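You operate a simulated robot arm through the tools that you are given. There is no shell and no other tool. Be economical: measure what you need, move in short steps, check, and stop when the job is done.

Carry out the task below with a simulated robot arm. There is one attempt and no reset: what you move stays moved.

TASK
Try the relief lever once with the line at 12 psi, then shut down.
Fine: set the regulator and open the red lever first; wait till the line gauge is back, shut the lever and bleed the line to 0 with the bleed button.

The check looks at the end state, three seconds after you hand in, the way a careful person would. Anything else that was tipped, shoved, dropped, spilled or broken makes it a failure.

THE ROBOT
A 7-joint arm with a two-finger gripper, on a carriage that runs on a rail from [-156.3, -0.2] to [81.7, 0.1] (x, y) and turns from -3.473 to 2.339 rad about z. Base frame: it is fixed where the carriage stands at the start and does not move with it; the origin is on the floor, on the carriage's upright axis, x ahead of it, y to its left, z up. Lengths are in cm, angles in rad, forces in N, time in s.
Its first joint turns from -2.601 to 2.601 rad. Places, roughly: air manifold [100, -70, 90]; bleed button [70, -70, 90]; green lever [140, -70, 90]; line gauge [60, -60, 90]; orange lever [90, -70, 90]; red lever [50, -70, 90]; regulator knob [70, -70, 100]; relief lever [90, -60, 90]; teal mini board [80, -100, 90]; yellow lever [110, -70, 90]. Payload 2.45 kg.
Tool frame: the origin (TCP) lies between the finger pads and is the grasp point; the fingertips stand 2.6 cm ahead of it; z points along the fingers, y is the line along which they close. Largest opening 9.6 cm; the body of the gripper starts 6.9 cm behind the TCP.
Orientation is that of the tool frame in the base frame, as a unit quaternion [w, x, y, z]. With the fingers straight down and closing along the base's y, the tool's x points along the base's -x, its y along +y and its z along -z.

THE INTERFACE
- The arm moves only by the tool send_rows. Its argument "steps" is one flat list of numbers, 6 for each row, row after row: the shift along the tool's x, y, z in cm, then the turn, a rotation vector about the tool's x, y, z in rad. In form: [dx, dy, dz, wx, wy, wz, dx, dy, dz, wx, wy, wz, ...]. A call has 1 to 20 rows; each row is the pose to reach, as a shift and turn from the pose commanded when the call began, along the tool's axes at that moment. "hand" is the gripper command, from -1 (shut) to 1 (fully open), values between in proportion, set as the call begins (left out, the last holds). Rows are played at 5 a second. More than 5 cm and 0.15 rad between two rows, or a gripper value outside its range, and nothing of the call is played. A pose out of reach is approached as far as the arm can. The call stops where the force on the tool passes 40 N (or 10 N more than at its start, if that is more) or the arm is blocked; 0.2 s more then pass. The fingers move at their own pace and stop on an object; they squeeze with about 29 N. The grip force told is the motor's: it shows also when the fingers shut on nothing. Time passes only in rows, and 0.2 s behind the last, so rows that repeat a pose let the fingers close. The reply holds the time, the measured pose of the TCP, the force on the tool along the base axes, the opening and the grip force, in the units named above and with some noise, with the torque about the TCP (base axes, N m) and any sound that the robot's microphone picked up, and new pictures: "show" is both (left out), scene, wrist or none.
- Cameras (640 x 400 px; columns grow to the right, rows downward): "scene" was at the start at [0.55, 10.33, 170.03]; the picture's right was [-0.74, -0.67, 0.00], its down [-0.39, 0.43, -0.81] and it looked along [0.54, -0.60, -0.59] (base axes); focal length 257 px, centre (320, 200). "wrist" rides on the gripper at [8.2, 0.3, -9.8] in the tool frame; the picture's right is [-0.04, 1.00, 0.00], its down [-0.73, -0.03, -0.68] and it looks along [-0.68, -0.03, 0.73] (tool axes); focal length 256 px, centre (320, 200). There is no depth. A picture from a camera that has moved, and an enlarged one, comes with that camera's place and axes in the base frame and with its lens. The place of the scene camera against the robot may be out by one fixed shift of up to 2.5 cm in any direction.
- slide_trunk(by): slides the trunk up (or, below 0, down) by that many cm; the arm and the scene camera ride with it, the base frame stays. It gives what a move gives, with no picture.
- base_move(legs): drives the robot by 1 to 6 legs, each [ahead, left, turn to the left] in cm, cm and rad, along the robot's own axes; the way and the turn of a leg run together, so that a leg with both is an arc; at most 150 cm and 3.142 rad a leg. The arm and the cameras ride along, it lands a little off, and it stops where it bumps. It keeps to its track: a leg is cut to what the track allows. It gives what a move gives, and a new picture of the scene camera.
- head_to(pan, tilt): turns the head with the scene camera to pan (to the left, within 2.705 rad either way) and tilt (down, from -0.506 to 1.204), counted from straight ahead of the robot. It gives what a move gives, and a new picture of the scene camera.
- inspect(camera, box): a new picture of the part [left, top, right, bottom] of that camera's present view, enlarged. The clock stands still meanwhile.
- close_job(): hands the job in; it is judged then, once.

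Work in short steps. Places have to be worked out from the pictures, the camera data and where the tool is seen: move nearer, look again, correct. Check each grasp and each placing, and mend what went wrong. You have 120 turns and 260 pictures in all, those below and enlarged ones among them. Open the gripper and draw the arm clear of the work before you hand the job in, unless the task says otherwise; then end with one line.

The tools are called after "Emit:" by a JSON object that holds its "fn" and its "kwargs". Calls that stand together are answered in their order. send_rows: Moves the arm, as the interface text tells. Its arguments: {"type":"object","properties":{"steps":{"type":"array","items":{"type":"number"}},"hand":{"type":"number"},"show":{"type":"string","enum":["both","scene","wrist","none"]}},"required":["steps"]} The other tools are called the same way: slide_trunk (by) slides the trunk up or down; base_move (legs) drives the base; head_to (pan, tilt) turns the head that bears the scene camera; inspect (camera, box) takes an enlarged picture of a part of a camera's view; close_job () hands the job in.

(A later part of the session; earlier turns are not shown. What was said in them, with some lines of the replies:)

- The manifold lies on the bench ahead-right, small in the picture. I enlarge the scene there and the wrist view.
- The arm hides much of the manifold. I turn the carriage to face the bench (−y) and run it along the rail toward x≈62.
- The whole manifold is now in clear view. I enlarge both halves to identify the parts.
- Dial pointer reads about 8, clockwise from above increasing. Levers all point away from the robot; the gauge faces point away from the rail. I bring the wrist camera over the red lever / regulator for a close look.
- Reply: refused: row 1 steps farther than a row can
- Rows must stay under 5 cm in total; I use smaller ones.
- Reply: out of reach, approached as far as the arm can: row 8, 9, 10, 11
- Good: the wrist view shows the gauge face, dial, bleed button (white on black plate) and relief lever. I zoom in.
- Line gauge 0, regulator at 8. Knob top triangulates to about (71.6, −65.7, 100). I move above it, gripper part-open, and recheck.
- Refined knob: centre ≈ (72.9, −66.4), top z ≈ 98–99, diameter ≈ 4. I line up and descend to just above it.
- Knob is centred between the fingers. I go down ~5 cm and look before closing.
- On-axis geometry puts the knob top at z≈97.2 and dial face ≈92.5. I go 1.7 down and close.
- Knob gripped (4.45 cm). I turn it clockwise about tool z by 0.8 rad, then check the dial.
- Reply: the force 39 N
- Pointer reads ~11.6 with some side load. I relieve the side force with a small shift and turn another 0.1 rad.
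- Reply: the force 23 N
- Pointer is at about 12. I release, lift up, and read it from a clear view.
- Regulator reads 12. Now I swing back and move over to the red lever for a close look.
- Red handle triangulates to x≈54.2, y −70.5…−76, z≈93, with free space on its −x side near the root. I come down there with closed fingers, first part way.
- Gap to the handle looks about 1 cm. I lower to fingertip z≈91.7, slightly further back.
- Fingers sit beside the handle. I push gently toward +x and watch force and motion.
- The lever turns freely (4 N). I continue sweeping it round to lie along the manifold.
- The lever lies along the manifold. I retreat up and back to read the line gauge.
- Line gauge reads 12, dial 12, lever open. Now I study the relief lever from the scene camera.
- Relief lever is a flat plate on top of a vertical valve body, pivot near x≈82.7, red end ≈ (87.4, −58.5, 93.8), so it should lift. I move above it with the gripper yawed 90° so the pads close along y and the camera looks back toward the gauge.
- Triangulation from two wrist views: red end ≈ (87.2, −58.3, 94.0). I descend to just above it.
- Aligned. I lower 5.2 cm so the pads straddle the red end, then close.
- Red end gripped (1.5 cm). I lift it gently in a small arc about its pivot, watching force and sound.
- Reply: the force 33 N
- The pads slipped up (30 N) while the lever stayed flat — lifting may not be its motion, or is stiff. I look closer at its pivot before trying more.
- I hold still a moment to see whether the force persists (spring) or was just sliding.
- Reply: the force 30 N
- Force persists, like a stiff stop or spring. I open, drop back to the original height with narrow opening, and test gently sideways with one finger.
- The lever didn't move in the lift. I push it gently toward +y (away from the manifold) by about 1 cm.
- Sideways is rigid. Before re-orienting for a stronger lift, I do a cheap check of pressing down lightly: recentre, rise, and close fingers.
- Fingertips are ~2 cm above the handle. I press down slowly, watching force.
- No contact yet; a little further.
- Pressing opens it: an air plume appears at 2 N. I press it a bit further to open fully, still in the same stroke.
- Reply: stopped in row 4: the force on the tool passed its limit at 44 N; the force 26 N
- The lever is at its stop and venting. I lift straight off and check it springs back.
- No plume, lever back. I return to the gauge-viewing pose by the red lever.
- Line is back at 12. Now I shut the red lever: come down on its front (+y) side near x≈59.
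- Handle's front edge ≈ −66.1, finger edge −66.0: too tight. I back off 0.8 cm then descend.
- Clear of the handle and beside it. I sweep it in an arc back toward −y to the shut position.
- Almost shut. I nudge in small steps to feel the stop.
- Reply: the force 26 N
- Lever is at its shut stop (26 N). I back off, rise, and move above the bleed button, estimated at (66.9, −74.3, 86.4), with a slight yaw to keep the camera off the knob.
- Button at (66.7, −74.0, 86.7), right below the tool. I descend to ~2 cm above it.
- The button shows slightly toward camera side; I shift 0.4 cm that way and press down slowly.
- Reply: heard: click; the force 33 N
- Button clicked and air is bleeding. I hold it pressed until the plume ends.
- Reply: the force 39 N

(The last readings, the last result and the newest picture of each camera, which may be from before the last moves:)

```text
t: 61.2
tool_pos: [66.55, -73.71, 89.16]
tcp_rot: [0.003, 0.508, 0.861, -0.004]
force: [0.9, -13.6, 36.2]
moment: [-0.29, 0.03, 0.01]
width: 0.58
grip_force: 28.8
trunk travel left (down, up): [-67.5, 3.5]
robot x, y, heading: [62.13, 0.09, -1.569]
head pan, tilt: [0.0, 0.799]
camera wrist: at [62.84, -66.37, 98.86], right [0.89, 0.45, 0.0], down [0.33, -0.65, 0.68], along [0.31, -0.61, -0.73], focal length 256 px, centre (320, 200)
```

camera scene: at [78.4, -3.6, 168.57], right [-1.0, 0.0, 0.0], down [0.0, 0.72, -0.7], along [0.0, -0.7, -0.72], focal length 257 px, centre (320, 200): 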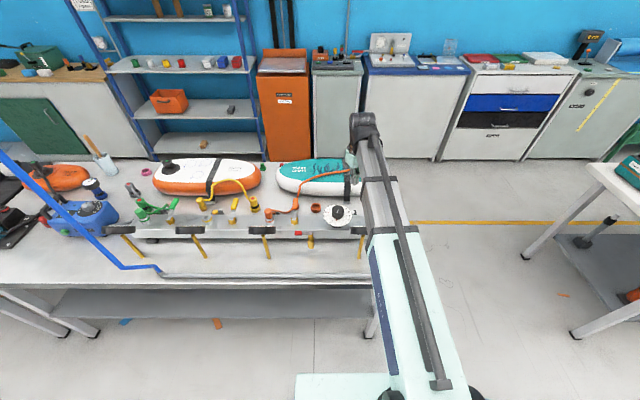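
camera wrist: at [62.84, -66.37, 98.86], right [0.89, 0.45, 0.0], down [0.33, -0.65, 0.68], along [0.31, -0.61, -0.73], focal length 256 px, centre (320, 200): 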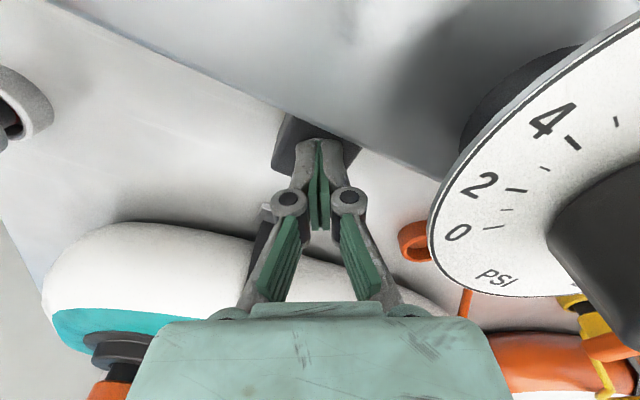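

Plume has ended. I lift off straight up and go to the gauge-viewing pose.

Emit:
{"fn": "send_rows", "kwargs": {"steps": [0, 0, -1, 0, 0, 0, 0, 0, -4, 0, 0, 0, 0, 0, -8, 0, 0, 0, 0, 0, -12, 0, 0, 0, 0, 0, -16, 0, 0, 0, 0, 0, -20, 0, 0, 0, 3, 0, -23, 0, 0, 0.1, 6, -1, -26, 0, 0, 0.2, 9, -2, -27, 0, 0, 0.3, 11, -3, -27, 0, 0, 0.4, 13, -3, -27, 0, 0, 0.5, 13, -3, -27, 0, 0, 0.5], "show": "wrist"}}

Emit:
{"fn": "inspect", "kwargs": {"camera": "wrist", "box": [230, 0, 470, 180]}}

```text
t: 63.8
tool_pos: [57.6, -63.75, 115.84]
tcp_rot: [0.003, 0.706, 0.708, -0.001]
force: [0.5, -0.1, 0.2]
moment: [0.02, 0.0, -0.03]
width: 0.0
grip_force: 28.6
trunk travel left (down, up): [-67.5, 3.5]
robot x, y, heading: [62.21, 0.24, -1.565]
head pan, tilt: [0.0, 0.799]
camera wrist: at [57.89, -55.54, 125.7], right [1.0, -0.04, 0.0], down [-0.03, -0.73, 0.68], along [-0.02, -0.68, -0.73], focal length 256 px, centre (320, 200)
```

wrist: 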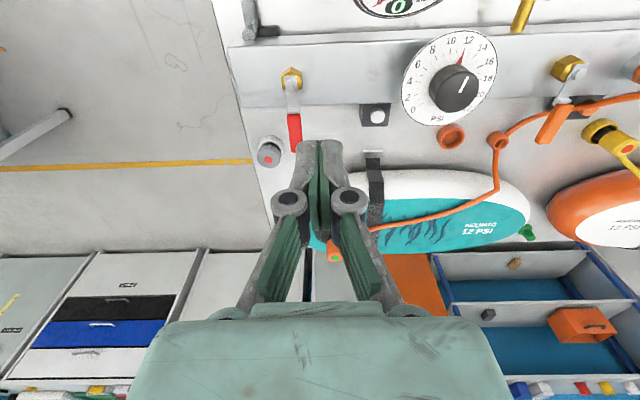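

```text
2.22 times, centred on (350, 90) of wrist
camera zoom: at [57.89, -55.54, 125.7], right [1.0, -0.04, 0.0], down [-0.03, -0.73, 0.68], along [-0.02, -0.68, -0.73], focal length 569 px, centre (253, 444)
```

zoom: 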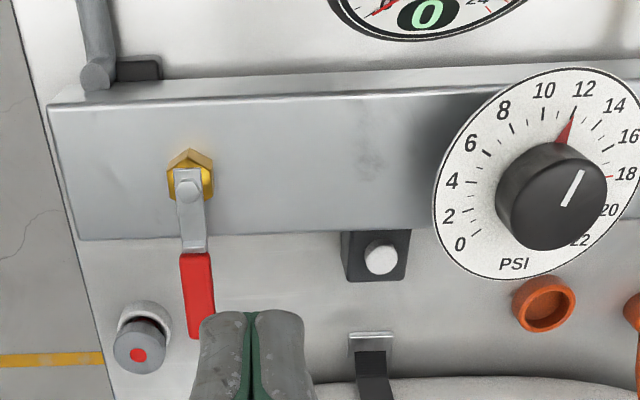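

Gauge 0, lever shut, regulator at 12. I open the gripper, draw up clear, and recheck that the gauge stays at 0.

Emit:
{"fn": "send_rows", "kwargs": {"steps": [2, 0, -1, 0, 0, 0, 3, 0, -2, 0, 0, 0, 3, 0, -2, 0, 0, 0, 3, 0, -2, 0, 0, 0, 3, 0, -2, 0, 0, 0], "hand": 1, "show": "both"}}

Emit:
{"fn": "inspect", "kwargs": {"camera": "wrist", "box": [230, 0, 640, 200]}}

```text
t: 65.0
tool_pos: [57.58, -60.82, 117.85]
tcp_rot: [0.002, 0.706, 0.708, -0.001]
force: [-0.1, 0.1, -0.6]
moment: [0.0, -0.03, -0.02]
width: 9.62
grip_force: 0.1
trunk travel left (down, up): [-67.5, 3.5]
robot x, y, heading: [62.23, 0.16, -1.569]
head pan, tilt: [0.0, 0.799]
camera scene: at [78.41, -3.6, 168.57], right [-1.0, 0.0, 0.0], down [0.0, 0.72, -0.7], along [0.0, -0.7, -0.72], focal length 257 px, centre (320, 200)
camera wrist: at [57.82, -52.58, 127.65], right [1.0, -0.04, 0.0], down [-0.03, -0.73, 0.68], along [-0.02, -0.68, -0.73], focal length 256 px, centre (320, 200)
```

scene: 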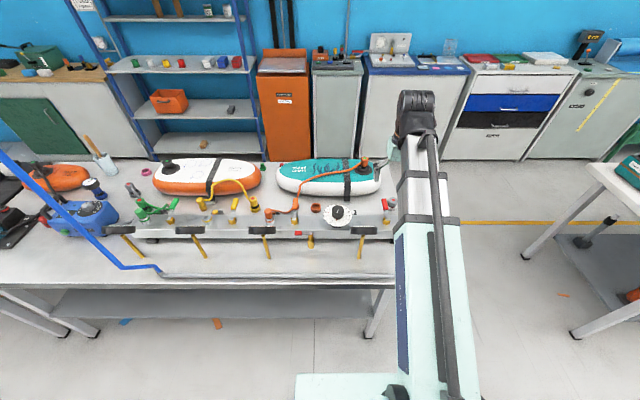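
wrist: 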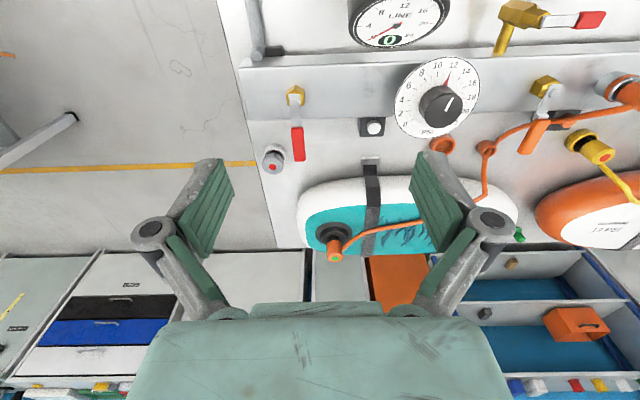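

```text
1.56 times, centred on (435, 100) of wrist
camera zoom: at [57.82, -52.58, 127.65], right [1.0, -0.04, 0.0], down [-0.03, -0.73, 0.68], along [-0.02, -0.68, -0.73], focal length 400 px, centre (140, 356)
```

zoom: 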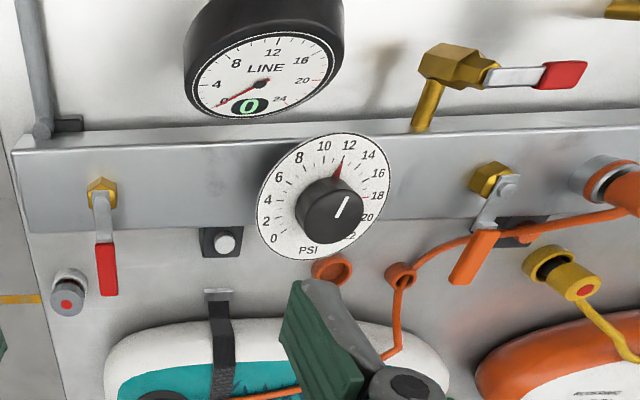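

Line stays at 0, red lever shut, relief lever at rest, arm clear. Handing in.

Emit:
{"fn": "close_job", "kwargs": {}}

```text
The job is handed in.
```

I tried the relief lever with the line at 12 psi. It vented, and the line gauge came back to 12. I then shut the red lever and bled the line to 0. The relief lever works by pressing down; a first attempt to lift it and a light sideways push did not move it. The regulator is still set at 12, and the arm is clear with the gripper open.
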